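You operate a simulated robot arm through the tools that you are given. There is no shell and no other tool. Be economical: measure what you need, move in short steps, check, and stop when the job is done.

You run a simulated robot arm. Do the job below in one go: nothing can be reset, and whatever is moved stays where it is left.

TASK
Move the yellow cup from socket three to socket four, off the window.
Fine: free the cup lock first; shut the white tap, leave the other taps and cups; push the cup bar home, then lock again. Where these are worked on the way, their far stop is far enough and under half their travel is too little: cup lock.

It is judged by the outcome, as a careful person would: the job done as asked, and still so three seconds after it is handed in. It fails if anything else is knocked over, pushed out of place, dropped, spilled or broken.

THE ROBOT
A 7-joint arm with a vacuum gripper, on a carriage that runs on a rail from [-2.103, 0.008] to [0.377, -0.001] (x, y) and turns from -2.985 to 2.81 rad about z. Base frame: it is fixed where the carriage stands at the start and does not move with it; the origin is on the floor, on the carriage's upright axis, x ahead of it, y to its left, z up. Readings come in m, rad, newtons and seconds.
With the tool pointing down near the work surface it reaches from about 0.18 to 0.5 m from the robot's upright axis, wherever it stands. Its first joint turns from -2.897 to 2.897 rad. Places, roughly: cup bar [1, -0.1, 1]; cup lock [0.8, -0.3, 1.1]; green suction cup [0.5, 3.5, 1]; green tap lever [0.8, 0, 1.1]; job board [1.25, 0.5, 1]; lift switch [0, 1.9, 0.5]; lift switch flap [0, 1.9, 0.5]; lift table [1.4, 0.5, 0.7]; long blank four [1, 3.5, 0.25]; long blank one [1.25, 0, 1]; long blank three [1, 3.5, 0.25]; long blank two [1.25, 0, 1]; red suction cup [0.25, 3.5, 1]; red tap lever [0.8, 0.3, 1.1]; socket 4 [0.9, 0, 1]; stop by the cups [0.9, 0.4, 1]. Payload 1.06 kg.
Tool frame: the origin (TCP) lies in the middle of the cups' lips, and z points out of the cups. The gripper has 1 cup of 0.024 m across, covering 0.024 by 0.024 m (tool x, y); the bellows give 0.008 m. With the vacuum on, a cup seals on a smooth face that it is pressed against (1 to 4 N); it does not hold porous or soft things. The pull reaches 23 N.
Orientation is that of the tool frame in the base frame, as a unit quaternion [w, x, y, z]. With the cups facing straight down, the tool's x points along the base's -x, its y along +y and its z along -z.

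THE INTERFACE
- The arm moves only by the tool send_rows. Its argument "series" is text: rows parted by semicolons, each of 6 numbers parted by spaces: the shift along the base's x, y, z in units of 50 mm (1.0 is 50 mm), then the turn, a rotation vector about the base's x, y, z in units of 4 degrees (1.0 is 4 degrees). In form: dx dy dz wx wy wz; .... A call has 1 to 12 rows; each row shifts and turns the commanded pose from where the row before left it. "vacuum" is the vacuum: 1 switches it on, 0 off, set as the call begins (left out, the last holds). A call with a number of a shift or a turn outside -1 to 1 is refused whole. Each row takes 0.2 s and may step no farther than 0.05 m and 0.15 rad from the row before; otherwise, or with a gripper value out of range, the whole call is refused. A pose out of reach is approached as far as the arm can. The call stops where the force on the tool passes 50 N (or 10 N more than at its start, if that is more) or the arm is blocked; 0.2 s more then pass. The pull builds up within a second once a cup has sealed. Time passes only in rows, and 0.2 s behind the last, so rows that do not move give it time. The reply holds the time, the measured pose of the TCP, the force on the tool along the base axes and the pull of the vacuum, in the units named above and with some noise, with the torque about the TCP (base axes, N m) and any sound that the robot's microphone picked up.
- Cameras (640 x 400 px; columns grow to the right, rows downward): "scene" is now at [0.0298, 0.1363, 1.5946]; the picture's right is [-0.16, -0.99, 0.00], its down [-0.56, 0.09, -0.83] and it looks along [0.82, -0.13, -0.56] (base axes); focal length 257 px, centre (320, 200). "wrist" rides on the gripper at [0.078, 0.019, -0.096] in the tool frame; the picture's right is [-0.24, 0.97, 0.00], its down [-0.71, -0.17, -0.69] and it looks along [-0.67, -0.16, 0.73] (tool axes); focal length 243 px, centre (320, 200). There is no depth. A picture from a camera that has moved, and an enlarged one, comes with that camera's place and axes in the base frame and with its lens. The place of the scene camera against the robot may be out by one fixed shift of up to 0.018 m in any direction.
- grab_frame(camera): a new picture of that camera. No time passes.
- lift_body(by): slides the trunk up (or, below 0, down) by that many m; the arm and the scene camera ride with it, the base frame stays. It gives what a move gives, with no picture.
- steer(legs): drives the robot by 1 to 6 legs, each [ahead, left, turn to the left] in m, m and rad, along the robot's own axes; the way and the turn of a leg run together, so that a leg with both is an arc; at most 1.5 m and 3.142 rad a leg. The arm and the cameras ride along, it lands a little off, and it stops where it bumps. It keeps to its track: a leg is cut to what the track allows. It gives what a move gives.
- head_to(pan, tilt): turns the head with the scene camera to pan (to the left, within 2.705 rad either way) and tilt (down, from -0.506 to 1.204), counted from straight ahead of the robot. It gives what a move gives.
- enlarge(camera, box): a new picture of the part [left, top, right, bottom] of that camera's present view, enlarged. No time passes.
- job_done(): hands the job in; it is judged then, once.

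Go step by step. Nothing tells you exact positions but the pictures and the camera data: compare them with the known pose of the tool, close in by small moves and look again before you grip or let go. The budget is 120 turns and 90 pictures, counting those below and the enlarged ones. Unless the task says otherwise, let go and move clear before handing in, and close with one line.

The tools are called after ">>>" as name(argument=value, ...) on one line, values as JSON. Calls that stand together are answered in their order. send_rows: Moves the arm, as the interface text tells. Its arguments: {"type":"object","properties":{"series":{"type":"string"},"vacuum":{"type":"number"}},"required":["series"]} The other tools are called the same way: lift_body (by) slides the trunk up or down; steer (legs) drives the base; head_to (pan, tilt) turns the head that bears the scene camera; grab_frame (camera) takes a picture; enlarge (camera, box) takes an enlarged picture of a part of a camera's view; job_done () hands the job in.

At the start:

```text
time_s: 0.0
position: [0.4445, 0.0975, 1.2809]
tool_rot: [0.0, 0.0, 1.0, 0.0]
wrist_force: [-0.3, 0.2, -0.3]
torque: [-0.01, -0.04, -0.02]
pull: 0.2
trunk travel left (down, up): [-0.5, 0.09]
robot x, y, heading: [0.002, -0.0015, -0.001]
head pan, tilt: [-0.157, 0.599]
```

scene: 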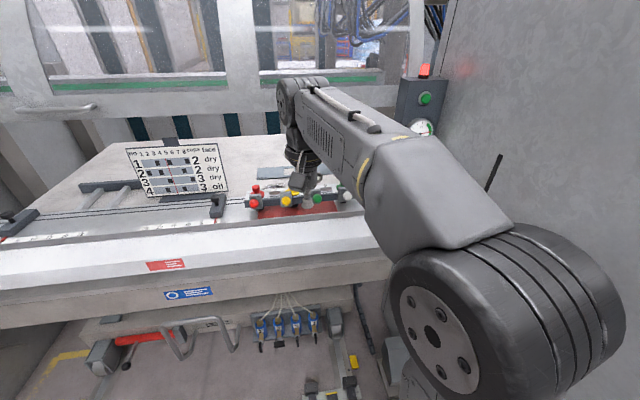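
wrist: 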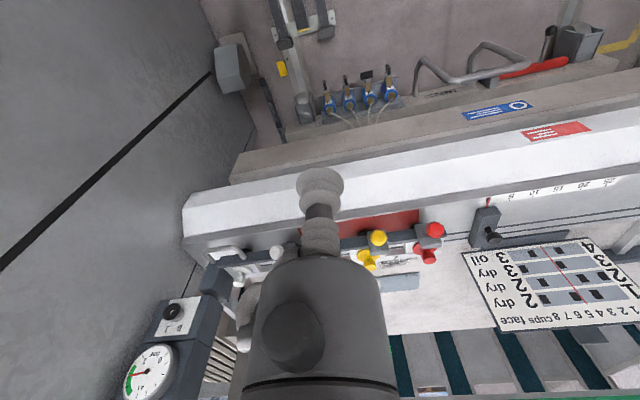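

I see the bar with coloured knobs (red, yellow, green, white) behind the arm. I'll enlarge both views to understand the mechanism.

>>> enlarge(camera="scene", box=[220, 130, 380, 230])

>>> enlarge(camera="wrist", box=[190, 180, 510, 380])

```text
4.00 times, centred on (300, 180) of scene
camera zoom: at [0.0298, 0.1363, 1.5946], right [-0.16, -0.99, 0.0], down [-0.56, 0.09, -0.83], along [0.82, -0.13, -0.56], focal length 1028 px, centre (400, 280)
```

zoom: 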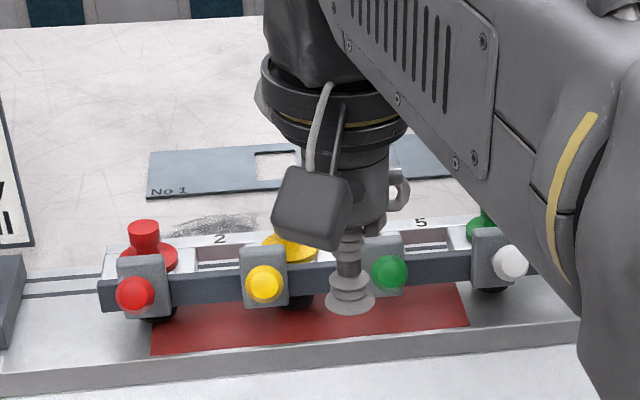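

```text
2.00 times, centred on (350, 280) of wrist
camera zoom: at [0.3657, 0.1158, 1.3762], right [0.24, 0.97, 0.0], down [0.71, -0.17, 0.69], along [0.67, -0.16, -0.73], focal length 485 px, centre (260, 40)
```

zoom: 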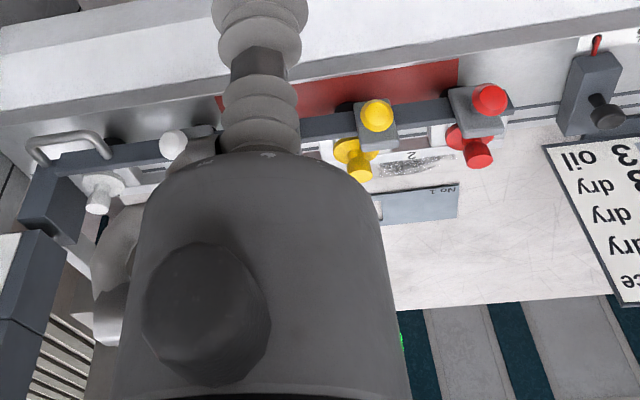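

The arm hides the middle. I'll swing it to the left, high above everything, to get a clear view.

>>> send_rows(series="-0.5 1 0 0 0 0;-0.5 1 0 0 0 0;-0.5 1 0 0 0 0;-0.5 1 0 0 0 0;-0.5 1 0 0 0 0;-0.5 1 0 0 0 0")

>>> grab_frame(camera="scene")

```text
refused: row 1 steps farther than a row can; nothing moved
```

```text
85 pictures are left
camera scene: at [0.0298, 0.1363, 1.5946], right [-0.16, -0.99, 0.0], down [-0.56, 0.09, -0.83], along [0.82, -0.13, -0.56], focal length 257 px, centre (320, 200)
```

scene: 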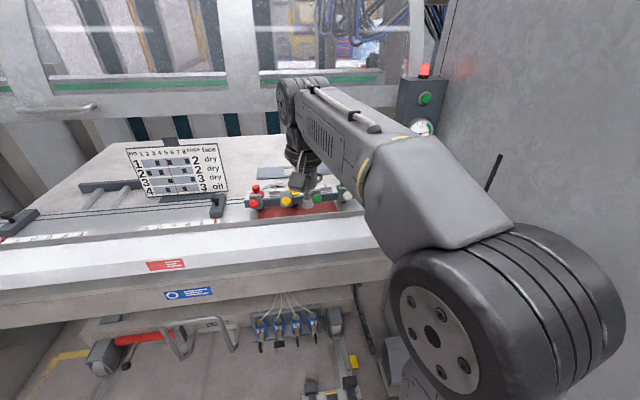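

The move was refused because the diagonal step was too long. I'll use shorter steps to the left.

>>> send_rows(series="-0.4 0.85 0 0 0 0;-0.4 0.85 0 0 0 0;-0.4 0.85 0 0 0 0;-0.4 0.85 0 0 0 0;-0.4 0.85 0 0 0 0;-0.4 0.85 0 0 0 0;-0.4 0.85 0 0 0 0")

>>> enlarge(camera="scene", box=[220, 130, 380, 230])

>>> grab_frame(camera="wrist")

```text
time_s: 1.6
position: [0.3044, 0.3964, 1.2801]
tool_rot: [0.0, -0.001, 1.0, 0.0]
wrist_force: [0.3, 0.7, 0.3]
torque: [-0.02, 0.01, 0.02]
pull: 0.0
trunk travel left (down, up): [-0.5, 0.09]
robot x, y, heading: [0.0022, -0.0024, 0.001]
head pan, tilt: [-0.157, 0.599]
```

```text
4.00 times, centred on (300, 180) of scene
camera zoom: at [0.0298, 0.1364, 1.5945], right [-0.16, -0.99, 0.0], down [-0.56, 0.09, -0.83], along [0.82, -0.13, -0.56], focal length 1028 px, centre (400, 280)
```

zoom: 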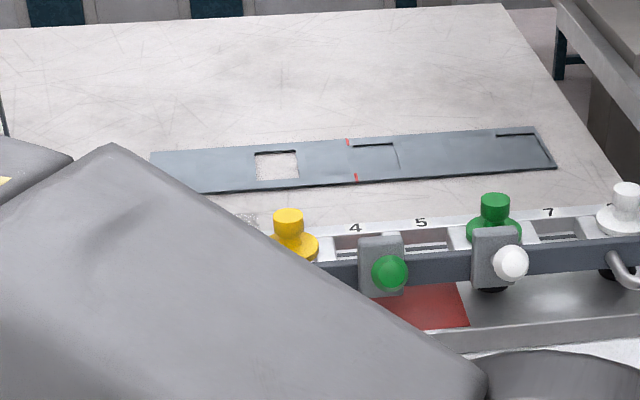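

```text
83 pictures are left
camera wrist: at [0.2265, 0.4143, 1.3753], right [0.24, 0.97, 0.0], down [0.71, -0.17, 0.69], along [0.67, -0.16, -0.73], focal length 243 px, centre (320, 200)
```

wrist: 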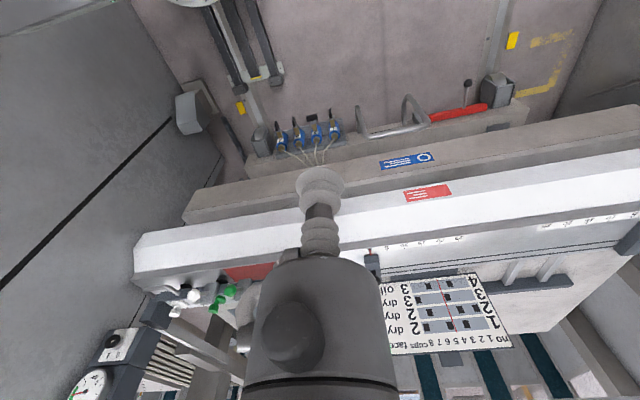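

Now I see sockets 4–8 with the green cup at 6 and white cup at 8, and a window of blank No 1 behind socket 3. I'll fold the arm farther back for a clear view and look right for the lock.

>>> send_rows(series="-0.95 0.1 0 0 0 0;-0.95 0.1 0 0 0 0;-0.95 0.1 0 0 0 0;-0.95 0.1 0 0 0 0;-0.95 0 0 0 0 0;-0.95 0 0 0 0 0;-0.95 0 0 0 0 0")

>>> head_to(pan=-0.35, tilt=0.599)

>>> grab_frame(camera="scene")

```text
time_s: 3.2
position: [-0.0302, 0.4124, 1.2803]
tool_rot: [0.0, 0.0, 1.0, 0.0]
wrist_force: [0.9, 0.4, -0.1]
torque: [-0.02, 0.0, 0.02]
pull: 0.0
trunk travel left (down, up): [-0.5, 0.09]
robot x, y, heading: [-0.0011, 0.0028, 0.003]
head pan, tilt: [-0.157, 0.599]
```

```text
time_s: 3.9
position: [-0.0295, 0.4118, 1.28]
tool_rot: [0.001, 0.0, 1.0, 0.0]
wrist_force: [-0.3, -0.1, -0.7]
torque: [0.0, 0.0, -0.01]
pull: 0.2
trunk travel left (down, up): [-0.5, 0.09]
robot x, y, heading: [-0.0011, 0.0029, -0.006]
head pan, tilt: [-0.351, 0.599]
```

```text
82 pictures are left
camera scene: at [0.0256, 0.1197, 1.5946], right [-0.34, -0.94, 0.0], down [-0.53, 0.19, -0.83], along [0.78, -0.28, -0.56], focal length 257 px, centre (320, 200)
```

scene: 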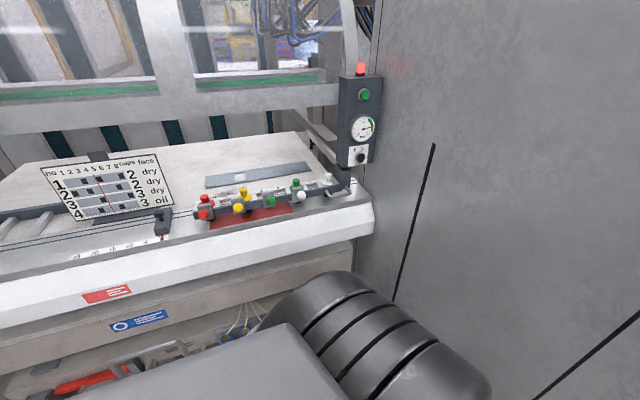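

>>> enlarge(camera="scene", box=[180, 150, 300, 225])

>>> enlarge(camera="scene", box=[270, 150, 390, 225])

>>> enlarge(camera="scene", box=[30, 145, 190, 245])

```text
5.33 times, centred on (240, 188) of scene
camera zoom: at [0.0256, 0.1197, 1.5946], right [-0.34, -0.94, 0.0], down [-0.53, 0.19, -0.83], along [0.78, -0.28, -0.56], focal length 1371 px, centre (747, 267)
```

zoom: 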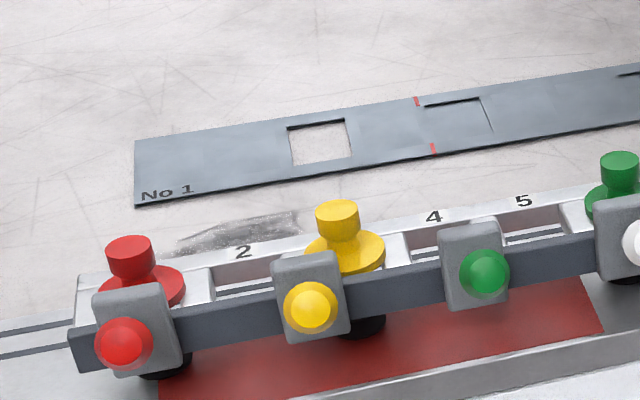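

```text
5.33 times, centred on (330, 188) of scene
camera zoom: at [0.0256, 0.1197, 1.5946], right [-0.34, -0.94, 0.0], down [-0.53, 0.19, -0.83], along [0.78, -0.28, -0.56], focal length 1371 px, centre (267, 267)
```

zoom: 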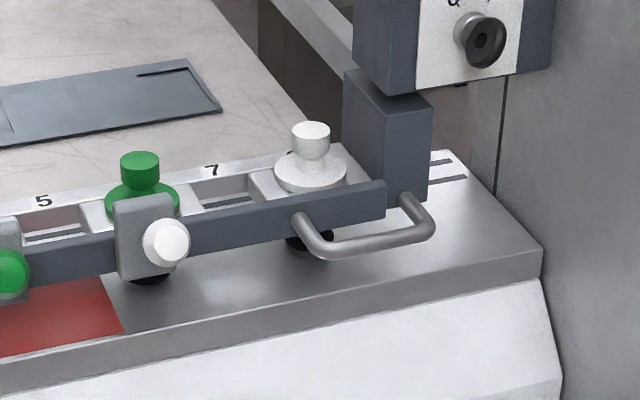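

```text
4.00 times, centred on (110, 195) of scene
camera zoom: at [0.0256, 0.1197, 1.5946], right [-0.34, -0.94, 0.0], down [-0.53, 0.19, -0.83], along [0.78, -0.28, -0.56], focal length 1028 px, centre (1160, 220)
```

zoom: 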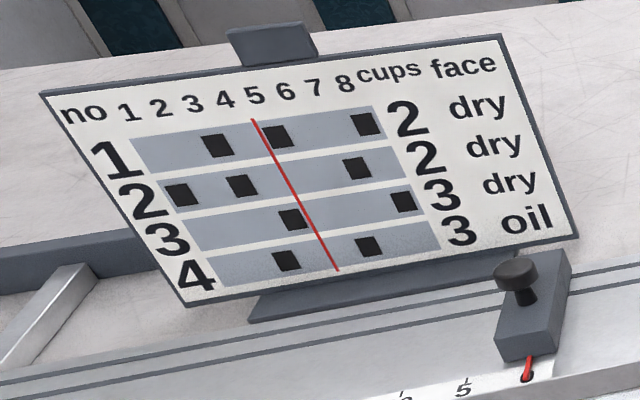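

The knob on the gauge box to the right is probably the cup lock. I'll zoom there.

>>> enlarge(camera="scene", box=[320, 60, 400, 210])

>>> enlarge(camera="scene", box=[330, 135, 390, 175])

```text
2.67 times, centred on (360, 135) of scene
camera zoom: at [0.0256, 0.1197, 1.5946], right [-0.34, -0.94, 0.0], down [-0.53, 0.19, -0.83], along [0.78, -0.28, -0.56], focal length 685 px, centre (213, 373)
```

zoom: 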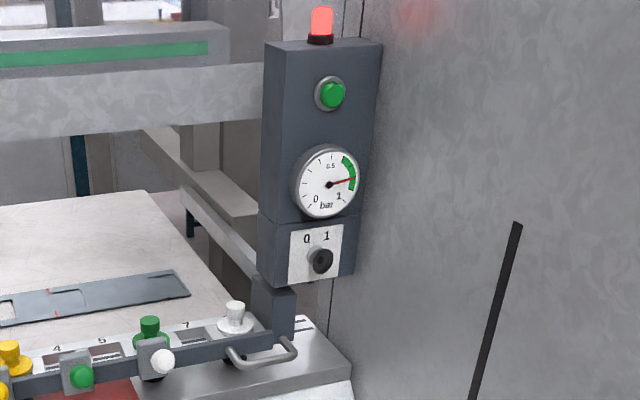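

```text
10.00 times, centred on (360, 155) of scene
camera zoom: at [0.0256, 0.1197, 1.5946], right [-0.34, -0.94, 0.0], down [-0.53, 0.19, -0.83], along [0.78, -0.28, -0.56], focal length 2570 px, centre (-80, 650)
```

zoom: 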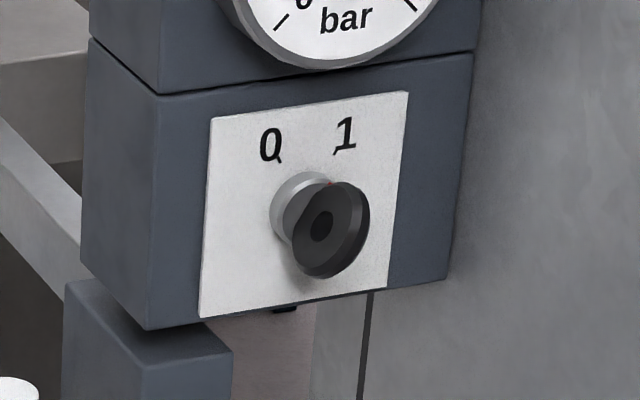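

The lock is a 0/1 knob under the gauge, now apparently at 1. I'll drive the carriage forward and look from closer up.

>>> steer(legs=[[0.2, 0, 0]])

>>> head_to(pan=-0.5, tilt=0.7)

>>> grab_frame(camera="scene")

```text
time_s: 5.5
position: [0.1732, 0.4115, 1.2803]
tool_rot: [0.001, 0.002, 1.0, 0.0]
wrist_force: [0.2, -0.3, 0.2]
torque: [0.0, 0.01, 0.0]
pull: 0.1
trunk travel left (down, up): [-0.5, 0.09]
robot x, y, heading: [0.2004, -0.0017, -0.003]
head pan, tilt: [-0.351, 0.599]
```

```text
time_s: 6.2
position: [0.1727, 0.4133, 1.2792]
tool_rot: [0.0, 0.002, 1.0, -0.001]
wrist_force: [0.2, 0.5, 0.4]
torque: [0.02, 0.04, 0.03]
pull: 0.0
trunk travel left (down, up): [-0.5, 0.09]
robot x, y, heading: [0.1974, -0.0008, -0.008]
head pan, tilt: [-0.499, 0.7]
```

```text
76 pictures are left
camera scene: at [0.2179, 0.1086, 1.5859], right [-0.48, -0.88, 0.0], down [-0.56, 0.31, -0.77], along [0.67, -0.37, -0.64], focal length 257 px, centre (320, 200)
```

scene: 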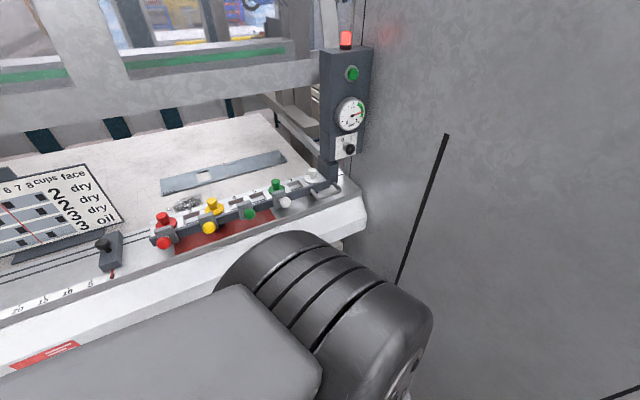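

>>> enlarge(camera="scene", box=[300, 120, 380, 200])

>>> enlarge(camera="scene", box=[140, 150, 300, 250])

```text
5.00 times, centred on (340, 160) of scene
camera zoom: at [0.2179, 0.1086, 1.5859], right [-0.48, -0.88, 0.0], down [-0.56, 0.31, -0.77], along [0.67, -0.37, -0.64], focal length 1285 px, centre (220, 400)
```

zoom: 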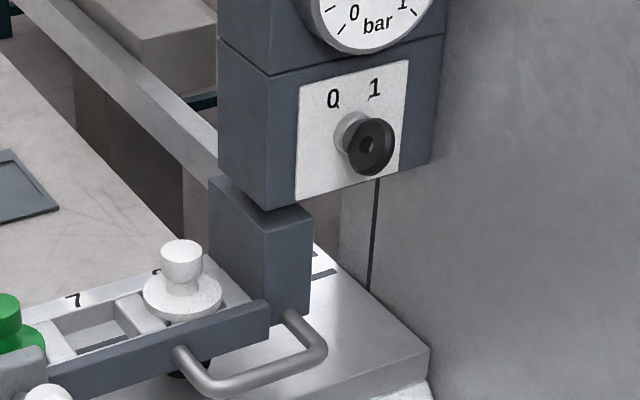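

```text
4.00 times, centred on (220, 200) of scene
camera zoom: at [0.2179, 0.1086, 1.5859], right [-0.48, -0.88, 0.0], down [-0.56, 0.31, -0.77], along [0.67, -0.37, -0.64], focal length 1028 px, centre (720, 200)
```

zoom: 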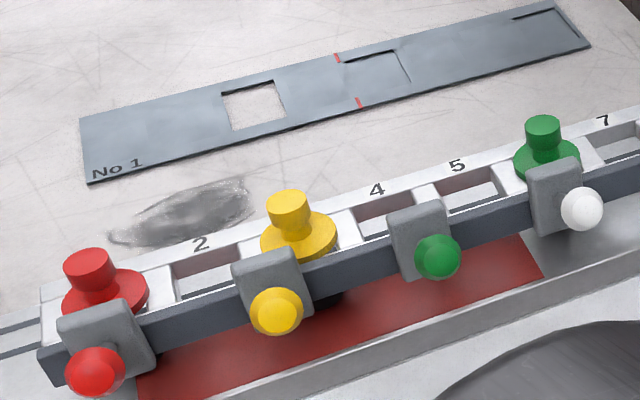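

I'll swing the arm around to the front, above the bench's front edge, so the wrist camera can view bar and lock.

>>> send_rows(series="0.95 -0.1 0 0 0 0;0.95 -0.1 0 0 0 0;0.95 -0.1 0 0 0 0;0.95 -0.1 0 0 0 0;0.5 -0.8 0 0 0 0;0.5 -0.8 0 0 0 0;0.5 -0.8 0 0 0 0;0.3 -0.9 0 0 0 0;0.3 -0.9 0 0 0 0;0.3 -0.9 0 0 0 0;0 -0.95 0 0 0 0")

>>> grab_frame(camera="wrist")

>>> grab_frame(camera="scene")

```text
time_s: 8.6
position: [0.4828, 0.0882, 1.2778]
tool_rot: [-0.001, 0.001, 1.0, 0.0]
wrist_force: [0.4, 0.6, 0.5]
torque: [0.02, 0.01, 0.04]
pull: 0.0
trunk travel left (down, up): [-0.5, 0.09]
robot x, y, heading: [0.2023, 0.0039, -0.008]
head pan, tilt: [-0.499, 0.7]
```

```text
73 pictures are left
camera wrist: at [0.4047, 0.1077, 1.3729], right [0.24, 0.97, 0.0], down [0.71, -0.17, 0.69], along [0.67, -0.16, -0.73], focal length 243 px, centre (320, 200)
```

wrist: 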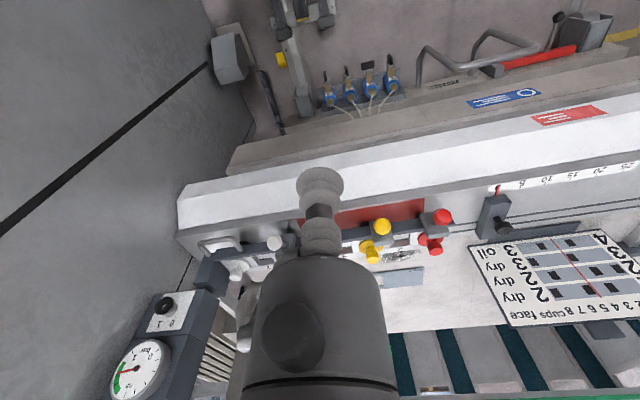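

```text
72 pictures are left
camera scene: at [0.2178, 0.1086, 1.5858], right [-0.48, -0.88, 0.0], down [-0.56, 0.31, -0.76], along [0.67, -0.37, -0.64], focal length 257 px, centre (320, 200)
```

scene: 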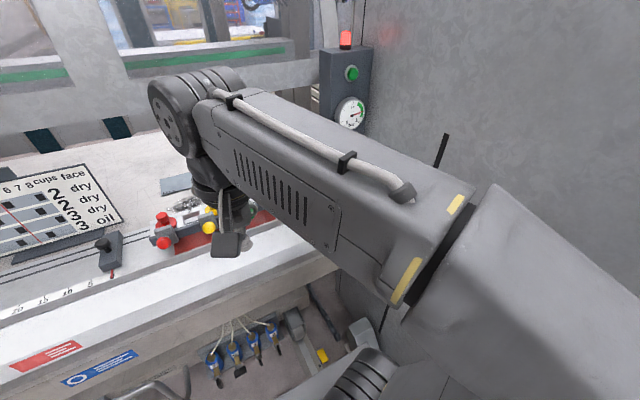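

>>> enlarge(camera="wrist", box=[110, 270, 230, 345])

>>> enlarge(camera="wrist", box=[320, 190, 480, 290])

```text
5.33 times, centred on (170, 308) of wrist
camera zoom: at [0.4047, 0.1077, 1.3729], right [0.24, 0.97, 0.0], down [0.71, -0.17, 0.69], along [0.67, -0.16, -0.73], focal length 1294 px, centre (1120, -373)
```

zoom: 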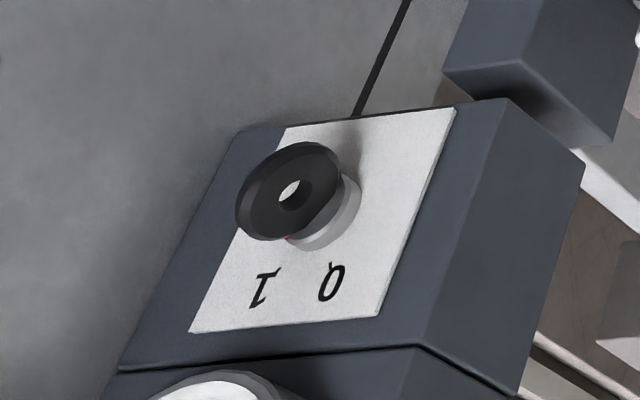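

```text
4.00 times, centred on (400, 240) of wrist
camera zoom: at [0.4047, 0.1077, 1.3729], right [0.24, 0.97, 0.0], down [0.71, -0.17, 0.69], along [0.67, -0.16, -0.73], focal length 970 px, centre (0, 40)
```

zoom: 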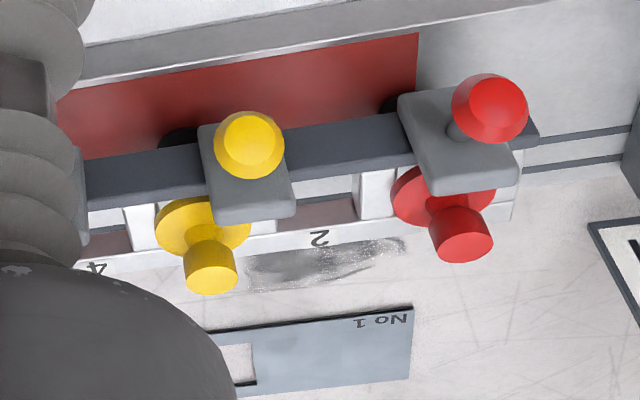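

The lock is a round disc knob, coaxial on a shaft, and the taps carry ball ends. I'll shift right and a bit forward to look closely at the green and white taps and the lock.

>>> send_rows(series="0.2 -0.95 0 0 0 0;0.2 -0.95 0 0 0 0;0.2 -0.95 0 0 0 0;0.2 -0.95 0 0 0 0;0.2 -0.95 0 0 0 0;0.2 -0.6 0 0 0 0")

>>> grab_frame(camera="wrist")

```text
time_s: 10.0
position: [0.5423, -0.1766, 1.2827]
tool_rot: [0.0, 0.002, 1.0, 0.0]
wrist_force: [-0.1, 0.2, 0.2]
torque: [0.03, -0.02, -0.04]
pull: 0.0
trunk travel left (down, up): [-0.5, 0.09]
robot x, y, heading: [0.2024, -0.0027, -0.004]
head pan, tilt: [-0.499, 0.7]
```

```text
69 pictures are left
camera wrist: at [0.4647, -0.1593, 1.3775], right [0.24, 0.97, 0.0], down [0.71, -0.17, 0.69], along [0.67, -0.16, -0.73], focal length 243 px, centre (320, 200)
```

wrist: 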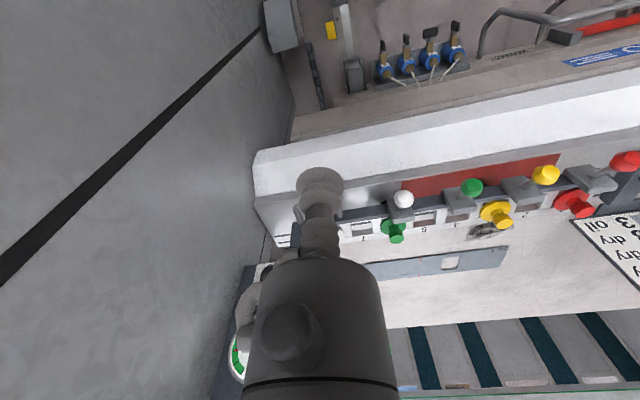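

>>> enlarge(camera="wrist", box=[370, 160, 530, 260])

>>> enlarge(camera="wrist", box=[500, 130, 640, 218])

```text
4.00 times, centred on (450, 210) of wrist
camera zoom: at [0.4647, -0.1593, 1.3775], right [0.24, 0.97, 0.0], down [0.71, -0.17, 0.69], along [0.67, -0.16, -0.73], focal length 970 px, centre (-200, 160)
```

zoom: 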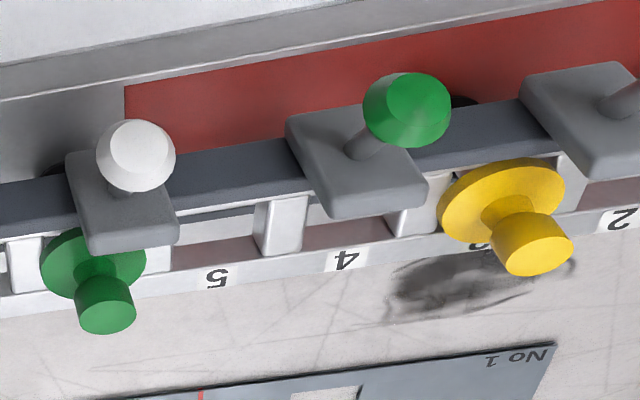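

```text
4.55 times, centred on (570, 174) of wrist
camera zoom: at [0.4647, -0.1593, 1.3775], right [0.24, 0.97, 0.0], down [0.71, -0.17, 0.69], along [0.67, -0.16, -0.73], focal length 1103 px, centre (-816, 318)
```

zoom: 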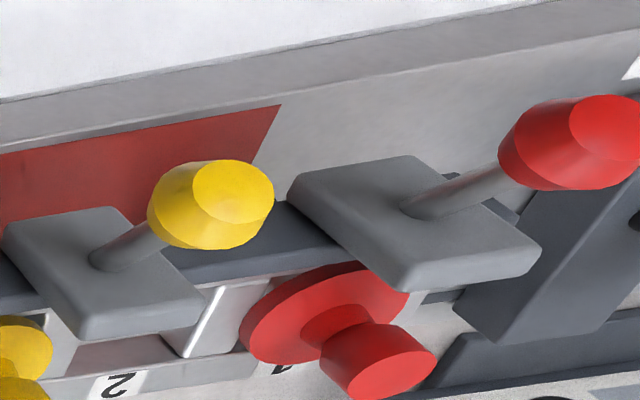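

All four tap balls lie on one line, so they're all in the same state. Stems rise toward the robot. I'll come lower and to the left of the lock for a close look at lock and white tap.

>>> send_rows(series="0.2 0.95 -0.2 0 0 0;0.2 0.95 -0.2 0 0 0;0.2 0.95 -0.2 0 0 0;0.2 0.95 -0.2 0 0 0;0.2 0.95 -0.3 0 0 0;0.2 0.5 -0.4 0 0 0")

>>> grab_frame(camera="wrist")

>>> enlarge(camera="wrist", box=[80, 200, 260, 350])

```text
refused: row 5 steps farther than a row can; nothing moved
```

```text
66 pictures are left
camera wrist: at [0.4647, -0.1593, 1.3775], right [0.24, 0.97, 0.0], down [0.71, -0.17, 0.69], along [0.67, -0.16, -0.73], focal length 243 px, centre (320, 200)
```

wrist: 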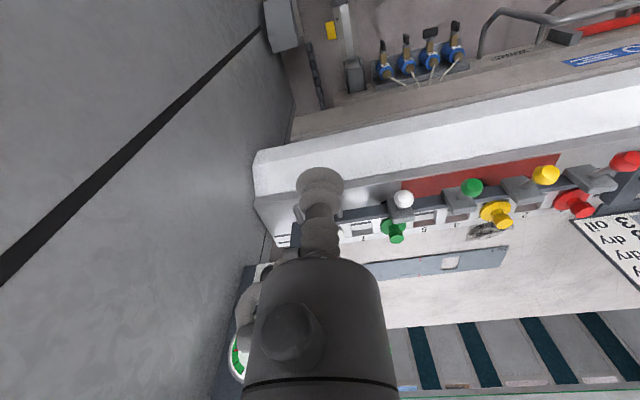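

```text
2.67 times, centred on (170, 275) of wrist
camera zoom: at [0.4647, -0.1593, 1.3775], right [0.24, 0.97, 0.0], down [0.71, -0.17, 0.69], along [0.67, -0.16, -0.73], focal length 647 px, centre (720, 0)
```

zoom: 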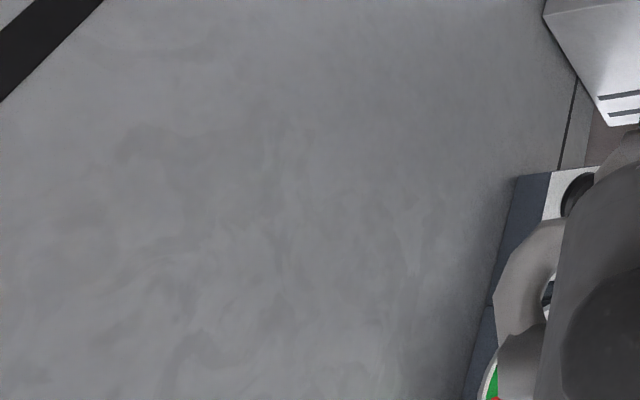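

Step lengths were slightly over the limit; nothing moved. Redo with smaller rows.

>>> send_rows(series="0.2 0.9 -0.2 0 0 0;0.2 0.9 -0.2 0 0 0;0.2 0.9 -0.2 0 0 0;0.2 0.9 -0.2 0 0 0;0.2 0.9 -0.3 0 0 0;0.2 0.5 -0.4 0 0 0")

```text
time_s: 11.4
position: [0.6004, 0.075, 1.2039]
tool_rot: [0.0, 0.003, 1.0, -0.001]
wrist_force: [0.0, -0.3, -0.2]
torque: [-0.02, -0.02, 0.0]
pull: 0.1
trunk travel left (down, up): [-0.5, 0.09]
robot x, y, heading: [0.1995, 0.0008, -0.007]
head pan, tilt: [-0.499, 0.7]
```

>>> grab_frame(camera="wrist")

>>> enlarge(camera="wrist", box=[80, 220, 260, 370])

```text
64 pictures are left
camera wrist: at [0.5219, 0.0932, 1.2997], right [0.24, 0.97, 0.0], down [0.71, -0.17, 0.69], along [0.67, -0.16, -0.73], focal length 243 px, centre (320, 200)
```

wrist: 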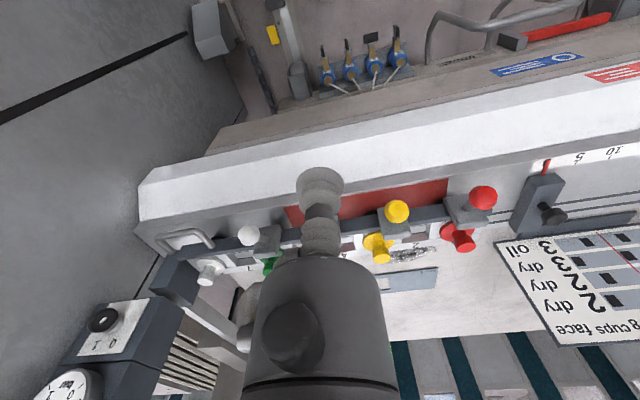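

```text
2.67 times, centred on (170, 295) of wrist
camera zoom: at [0.5219, 0.0932, 1.2997], right [0.24, 0.97, 0.0], down [0.71, -0.17, 0.69], along [0.67, -0.16, -0.73], focal length 647 px, centre (720, -53)
```

zoom: 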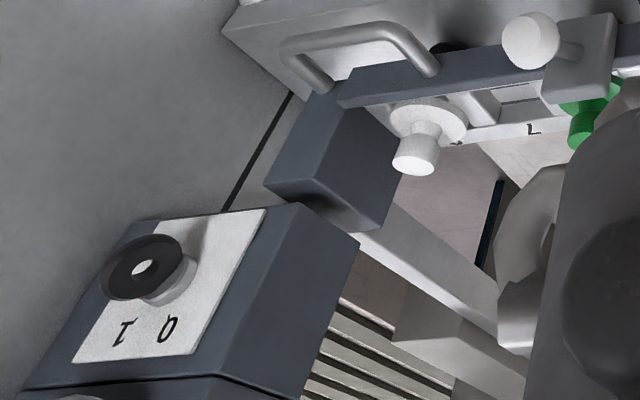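

Triangulated: white tap ball at (0.786, −0.084, 1.062), lock disc centre at (0.840, −0.344, 1.147), facing the robot. I'll pitch the tool to point forward (+x) while moving toward the lock.

>>> send_rows(series="0.05 -0.24 0 0 -1 0;0.05 -0.24 0 0 -1 0;0.05 -0.24 0 0 -1 0;0.05 -0.24 0 0 -1 0;0.05 -0.24 0 0 -1 0;0.05 -0.24 0 0 -1 0;0.05 -0.24 0 0 -1 0;0.05 -0.24 0 0 -1 0;0.05 -0.24 0 0 -1 0;0.05 -0.24 0 0 -1 0;0.05 -0.24 0 0 -1 0;0 0 0 0 -1 0")

>>> send_rows(series="0.05 -0.24 0 0 -1 0;0.05 -0.24 0 0 -1 0;0.05 -0.24 0 0 -1 0;0.05 -0.24 0 0 -1 0;0.05 -0.24 0 0 -1 0;0.05 -0.24 0 0 -1 0;0.05 -0.24 0 0 -1 0;0.05 -0.24 0 0 -1 0;0.05 -0.24 0 0 -1 0;0.05 -0.24 0 0 -1 0;0 0 0 0 -0.5 0")

>>> grab_frame(camera="wrist")

>>> grab_frame(camera="scene")

```text
time_s: 14.0
position: [0.6297, -0.0606, 1.2056]
tool_rot: [0.407, 0.002, 0.913, 0.001]
wrist_force: [-0.4, 0.2, 0.6]
torque: [0.01, 0.0, -0.02]
pull: 0.0
trunk travel left (down, up): [-0.5, 0.09]
robot x, y, heading: [0.202, -0.0009, -0.011]
head pan, tilt: [-0.499, 0.7]
```

```text
time_s: 16.4
position: [0.6545, -0.1807, 1.2047]
tool_rot: [0.707, 0.002, 0.707, 0.002]
wrist_force: [0.7, -0.7, -0.1]
torque: [-0.01, -0.01, 0.01]
pull: 0.1
trunk travel left (down, up): [-0.5, 0.09]
robot x, y, heading: [0.2023, 0.0019, 0.0]
head pan, tilt: [-0.499, 0.7]
```

```text
62 pictures are left
camera wrist: at [0.5595, -0.1627, 1.1254], right [0.0, 0.97, 0.24], down [-0.69, -0.17, 0.71], along [0.73, -0.16, 0.67], focal length 243 px, centre (320, 200)
```

wrist: 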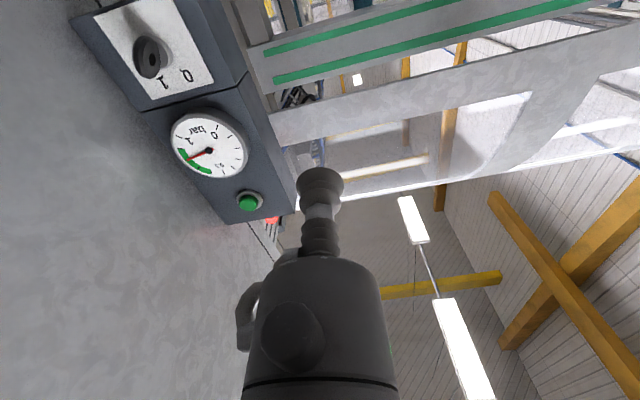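

```text
61 pictures are left
camera scene: at [0.2179, 0.1083, 1.5859], right [-0.48, -0.88, 0.0], down [-0.56, 0.31, -0.76], along [0.67, -0.37, -0.64], focal length 257 px, centre (320, 200)
```

scene: 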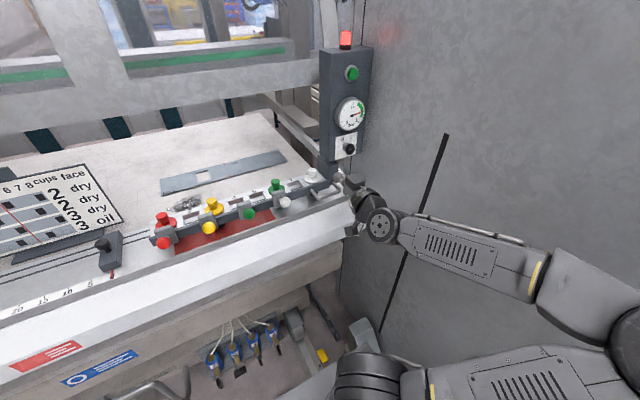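

>>> enlarge(camera="wrist", box=[100, 10, 220, 100])

>>> enlarge(camera="scene", box=[220, 150, 380, 250])

```text
4.44 times, centred on (160, 55) of wrist
camera zoom: at [0.5595, -0.1627, 1.1254], right [0.0, 0.97, 0.24], down [-0.69, -0.17, 0.71], along [0.73, -0.16, 0.67], focal length 1078 px, centre (1031, 844)
```

zoom: 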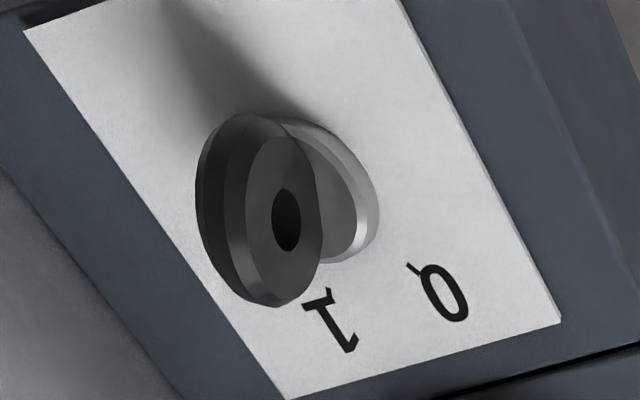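

```text
4.00 times, centred on (300, 200) of scene
camera zoom: at [0.2179, 0.1083, 1.5859], right [-0.48, -0.88, 0.0], down [-0.56, 0.31, -0.76], along [0.67, -0.37, -0.64], focal length 1028 px, centre (400, 200)
```

zoom: 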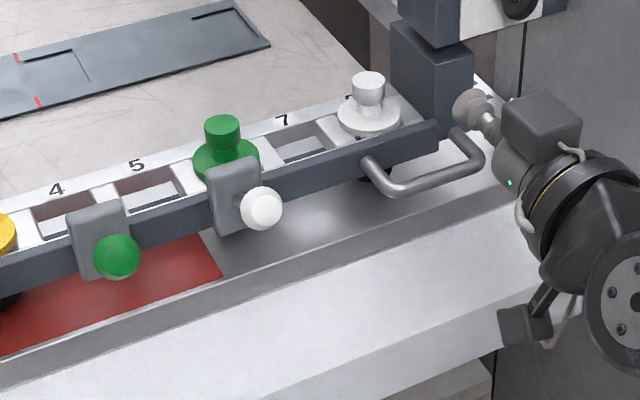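

The disc has a flat ring around a dark hub; I'll align with its axis and press centrally. First align in y and z at x≈0.70.

>>> send_rows(series="0 -0.65 -0.2 0 0 0;0 -0.65 -0.2 0 0 0;0.3 -0.65 -0.25 0 0 0;0.3 -0.65 -0.25 0 0 0;0.4 -0.65 -0.25 0 0 0;0 0 0 0 0 0")

>>> grab_frame(camera="wrist")

>>> grab_frame(camera="scene")

```text
time_s: 17.8
position: [0.7063, -0.3443, 1.1454]
tool_rot: [0.707, 0.002, 0.707, 0.002]
wrist_force: [-0.2, -0.1, 0.0]
torque: [0.02, 0.02, 0.03]
pull: 0.1
trunk travel left (down, up): [-0.5, 0.09]
robot x, y, heading: [0.2002, -0.0023, -0.007]
head pan, tilt: [-0.499, 0.7]
```

```text
58 pictures are left
camera wrist: at [0.6115, -0.326, 1.0673], right [0.0, 0.97, 0.24], down [-0.68, -0.17, 0.71], along [0.73, -0.16, 0.66], focal length 243 px, centre (320, 200)
```

wrist: 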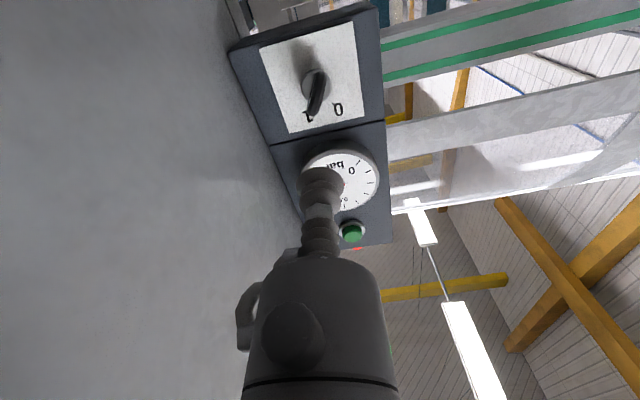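

```text
57 pictures are left
camera scene: at [0.2181, 0.1081, 1.5859], right [-0.48, -0.88, 0.0], down [-0.56, 0.31, -0.76], along [0.67, -0.37, -0.64], focal length 257 px, centre (320, 200)
```

scene: 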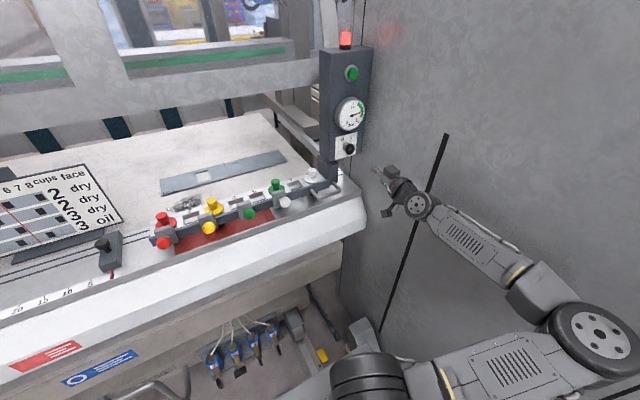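

>>> enlarge(camera="wrist", box=[260, 40, 370, 140])

```text
4.00 times, centred on (315, 90) of wrist
camera zoom: at [0.6115, -0.326, 1.0673], right [0.0, 0.97, 0.24], down [-0.68, -0.17, 0.71], along [0.73, -0.16, 0.66], focal length 970 px, centre (340, 640)
```

zoom: 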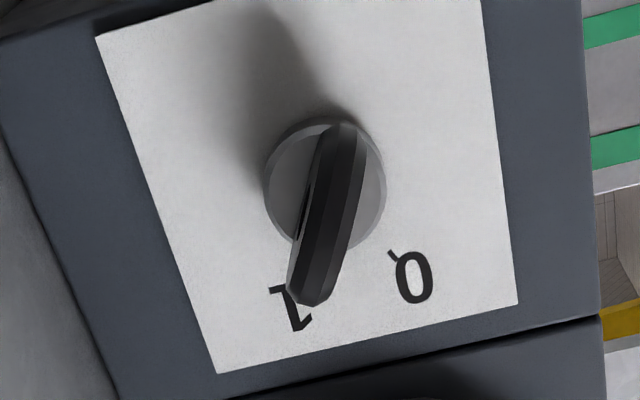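

Now it is clear: the lock is a key-like bow standing on edge, pointing to 1; it must swing left to 0. I'll yaw the tool slightly right and go in just right of the bow's upper half, to push it left.

>>> send_rows(series="0 0 0 0 0 -1;0 0 0.05 0 0 -1;0 -0.3 0.05 0 0 -1;0 -0.3 0.05 0 0 -1;0 -0.25 0 0 0 0;0 0 0 0 0 0")

>>> enlarge(camera="wrist", box=[220, 30, 420, 230])

>>> enlarge(camera="scene", box=[310, 120, 450, 220])

```text
time_s: 19.2
position: [0.7071, -0.3859, 1.1556]
tool_rot: [0.701, 0.1, 0.7, -0.097]
wrist_force: [0.7, 0.3, -1.0]
torque: [0.01, -0.03, -0.01]
pull: 0.0
trunk travel left (down, up): [-0.5, 0.09]
robot x, y, heading: [0.1998, -0.0, -0.007]
head pan, tilt: [-0.499, 0.7]
```

```text
2.00 times, centred on (320, 130) of wrist
camera zoom: at [0.6201, -0.3416, 1.0769], right [0.27, 0.93, 0.24], down [-0.71, 0.02, 0.71], along [0.65, -0.36, 0.67], focal length 485 px, centre (320, 340)
```

zoom: 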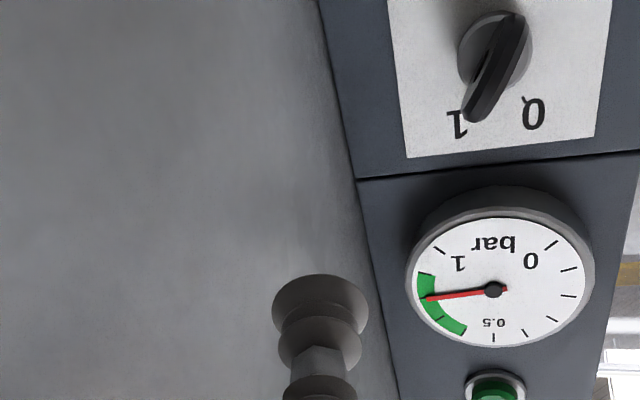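

```text
4.00 times, centred on (380, 170) of scene
camera zoom: at [0.2178, 0.1083, 1.5859], right [-0.48, -0.88, 0.0], down [-0.56, 0.31, -0.76], along [0.67, -0.37, -0.64], focal length 1028 px, centre (80, 320)
```

zoom: 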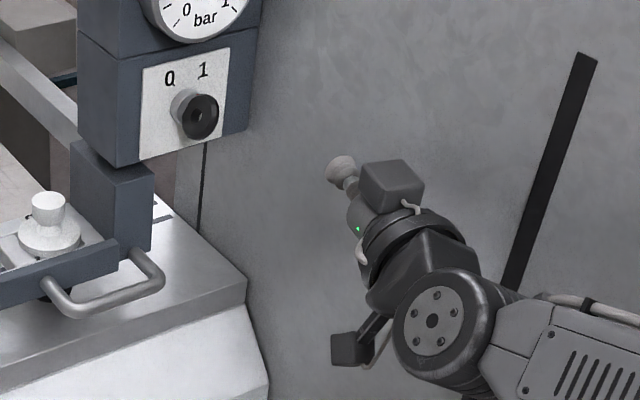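

>>> send_rows(series="0.6 0 0 0 0 0;0.6 0 0 0 0 0;0.6 0 0 0 0 0;0.4 0 0 0 0 0;0.4 0 0 0 0 0;0 0 0 0 0 0")

>>> grab_frame(camera="wrist")

>>> enlarge(camera="scene", box=[310, 120, 430, 195])

```text
time_s: 20.6
position: [0.835, -0.3847, 1.1553]
tool_rot: [0.7, 0.101, 0.7, -0.096]
wrist_force: [0.2, -0.3, 0.2]
torque: [0.0, 0.02, 0.02]
pull: 0.1
trunk travel left (down, up): [-0.5, 0.09]
robot x, y, heading: [0.202, -0.0039, -0.008]
head pan, tilt: [-0.499, 0.7]
```

```text
53 pictures are left
camera wrist: at [0.7484, -0.3405, 1.0759], right [0.27, 0.93, 0.24], down [-0.71, 0.02, 0.71], along [0.66, -0.36, 0.67], focal length 243 px, centre (320, 200)
```

wrist: 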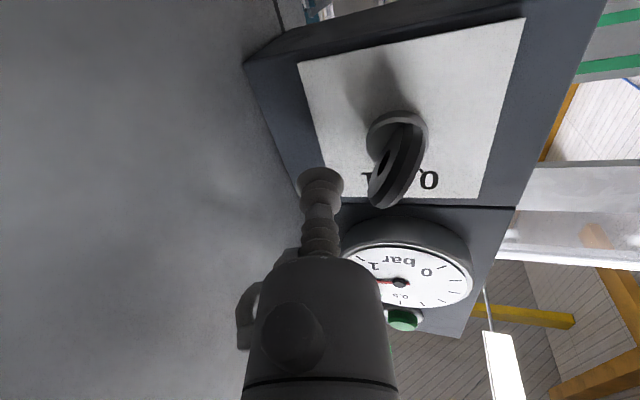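

```text
5.33 times, centred on (370, 158) of scene
camera zoom: at [0.218, 0.1086, 1.5858], right [-0.48, -0.88, 0.0], down [-0.56, 0.31, -0.76], along [0.67, -0.37, -0.64], focal length 1371 px, centre (53, 427)
```

zoom: 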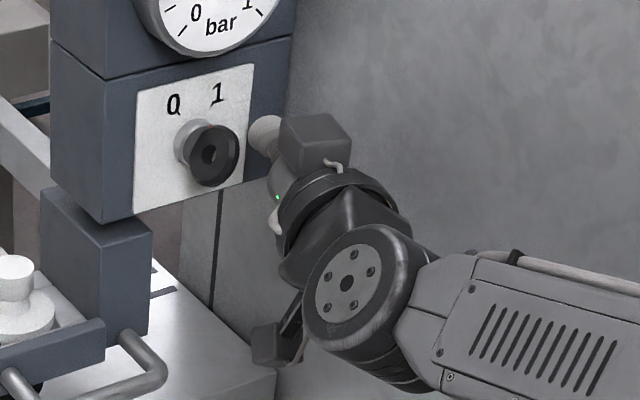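

The tip sits right of the bow. I'll push left in small steps with slight rise.

>>> send_rows(series="0 0.15 0 0 0 0;0 0.15 0.05 0 0 0;0 0.1 0.05 0 0 0;0 0.1 0.08 0 0 0;0 0.1 0.08 0 0 0;0 0.1 0.06 0 0 0;0 0.1 0 0 0 0")

>>> grab_frame(camera="wrist")

>>> enlarge(camera="scene", box=[310, 120, 430, 195])

```text
time_s: 22.2
position: [0.8329, -0.3483, 1.1723]
tool_rot: [0.701, 0.103, 0.699, -0.1]
wrist_force: [-2.3, -9.1, 4.6]
torque: [-0.1, -0.08, -0.17]
pull: 0.1
trunk travel left (down, up): [-0.5, 0.09]
robot x, y, heading: [0.1997, -0.003, -0.008]
head pan, tilt: [-0.499, 0.7]
```

```text
51 pictures are left
camera wrist: at [0.7475, -0.303, 1.0938], right [0.27, 0.93, 0.24], down [-0.71, 0.02, 0.71], along [0.65, -0.36, 0.67], focal length 243 px, centre (320, 200)
```

wrist: 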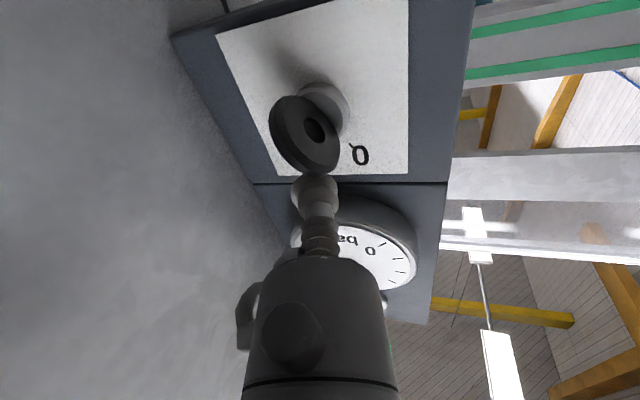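

```text
5.33 times, centred on (370, 158) of scene
camera zoom: at [0.2174, 0.1072, 1.586], right [-0.48, -0.88, 0.0], down [-0.56, 0.31, -0.76], along [0.67, -0.37, -0.64], focal length 1371 px, centre (53, 427)
```

zoom: 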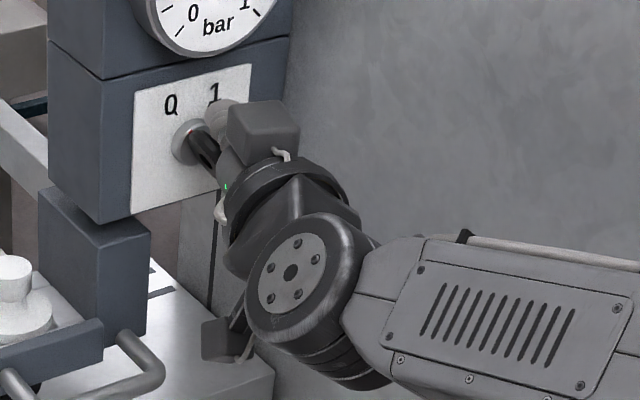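

The bow swung toward 0. I push a little further to be sure it is at its stop.

>>> send_rows(series="0 0.08 0 0 0 0;0 0.08 0 0 0 0;0 0.08 -0.04 0 0 0;0 0 0 0 0 0")

>>> enlarge(camera="wrist", box=[220, 40, 420, 240])

```text
time_s: 23.2
position: [0.8322, -0.3406, 1.172]
tool_rot: [0.702, 0.105, 0.697, -0.1]
wrist_force: [2.9, -40.1, 16.9]
torque: [-0.39, 0.12, -0.05]
pull: 0.2
trunk travel left (down, up): [-0.5, 0.09]
robot x, y, heading: [0.2038, -0.0, -0.002]
head pan, tilt: [-0.499, 0.7]
```

```text
2.00 times, centred on (320, 140) of wrist
camera zoom: at [0.7479, -0.2965, 1.0925], right [0.28, 0.93, 0.24], down [-0.71, 0.03, 0.7], along [0.65, -0.37, 0.67], focal length 485 px, centre (320, 320)
```

zoom: 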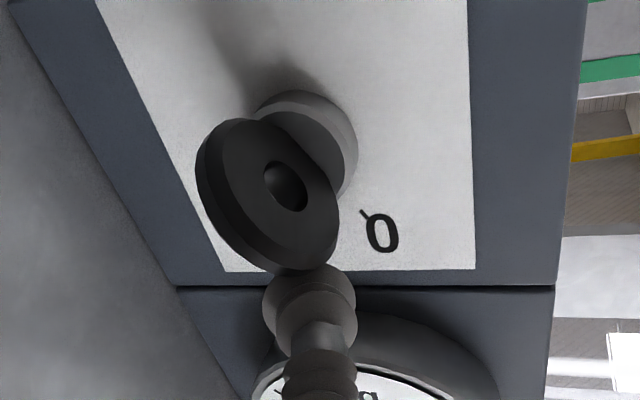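

Force climbed to 40 N with no more motion: it is at the stop. I back off right, then retreat.

>>> send_rows(series="0 -0.3 0 0 0 0;0 -0.3 0 0 0 0;-0.6 0 0 0 0 0;-0.8 0 0 0 0 0;-0.8 0 0 0 0 0;-0.8 0.3 0.2 0 0 0;0 0.5 0.3 0 0 1;0 0.5 0.3 0 0 1;0 0.5 0.3 0 0 1;0 0.5 0.3 0 0 1")

>>> grab_frame(camera="scene")

>>> enlarge(camera="scene", box=[290, 120, 410, 195])

```text
time_s: 25.4
position: [0.6839, -0.2444, 1.2412]
tool_rot: [0.707, 0.001, 0.707, 0.002]
wrist_force: [-0.5, -0.5, 0.3]
torque: [0.0, 0.02, -0.06]
pull: 0.1
trunk travel left (down, up): [-0.5, 0.09]
robot x, y, heading: [0.1998, 0.0011, -0.009]
head pan, tilt: [-0.499, 0.7]
```

```text
48 pictures are left
camera scene: at [0.2179, 0.1085, 1.5858], right [-0.48, -0.88, 0.0], down [-0.56, 0.31, -0.76], along [0.67, -0.37, -0.64], focal length 257 px, centre (320, 200)
```

scene: 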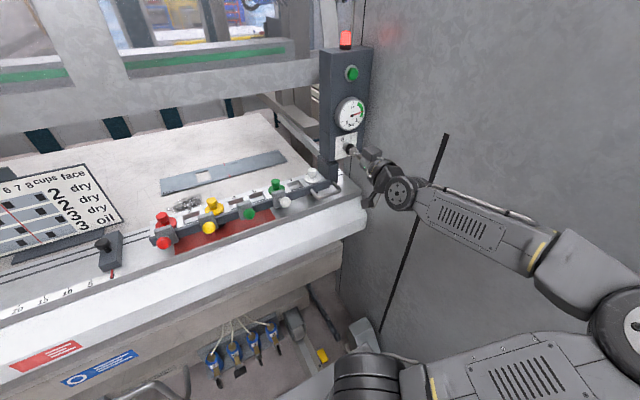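

```text
5.33 times, centred on (350, 158) of scene
camera zoom: at [0.2179, 0.1085, 1.5858], right [-0.48, -0.88, 0.0], down [-0.56, 0.31, -0.76], along [0.67, -0.37, -0.64], focal length 1371 px, centre (160, 427)
```

zoom: 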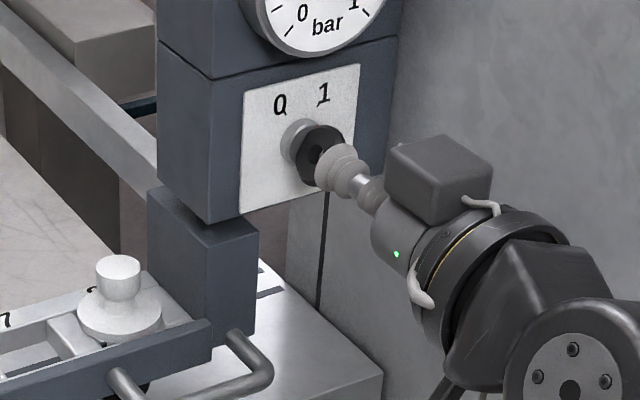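

The bow may have come back toward 1; I check with the wrist camera.

>>> grab_frame(camera="wrist")

>>> enlarge(camera="wrist", box=[140, 0, 260, 100])

```text
46 pictures are left
camera wrist: at [0.5891, -0.2262, 1.1636], right [0.0, 0.97, 0.24], down [-0.68, -0.17, 0.71], along [0.73, -0.16, 0.66], focal length 243 px, centre (320, 200)
```

wrist: 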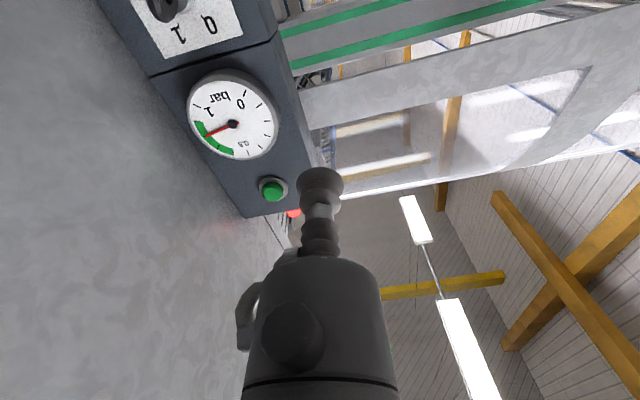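

```text
4.00 times, centred on (200, 50) of wrist
camera zoom: at [0.5891, -0.2262, 1.1636], right [0.0, 0.97, 0.24], down [-0.68, -0.17, 0.71], along [0.73, -0.16, 0.66], focal length 970 px, centre (800, 800)
```

zoom: 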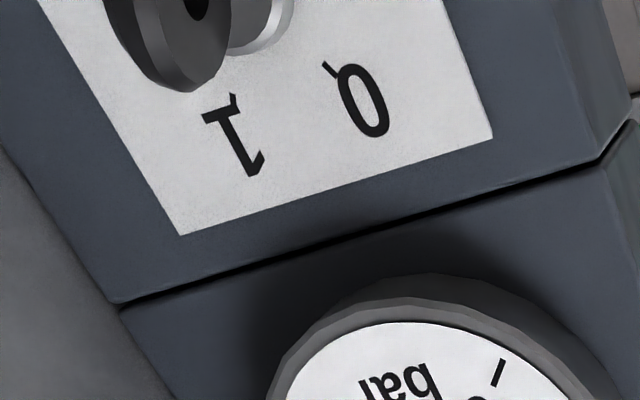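

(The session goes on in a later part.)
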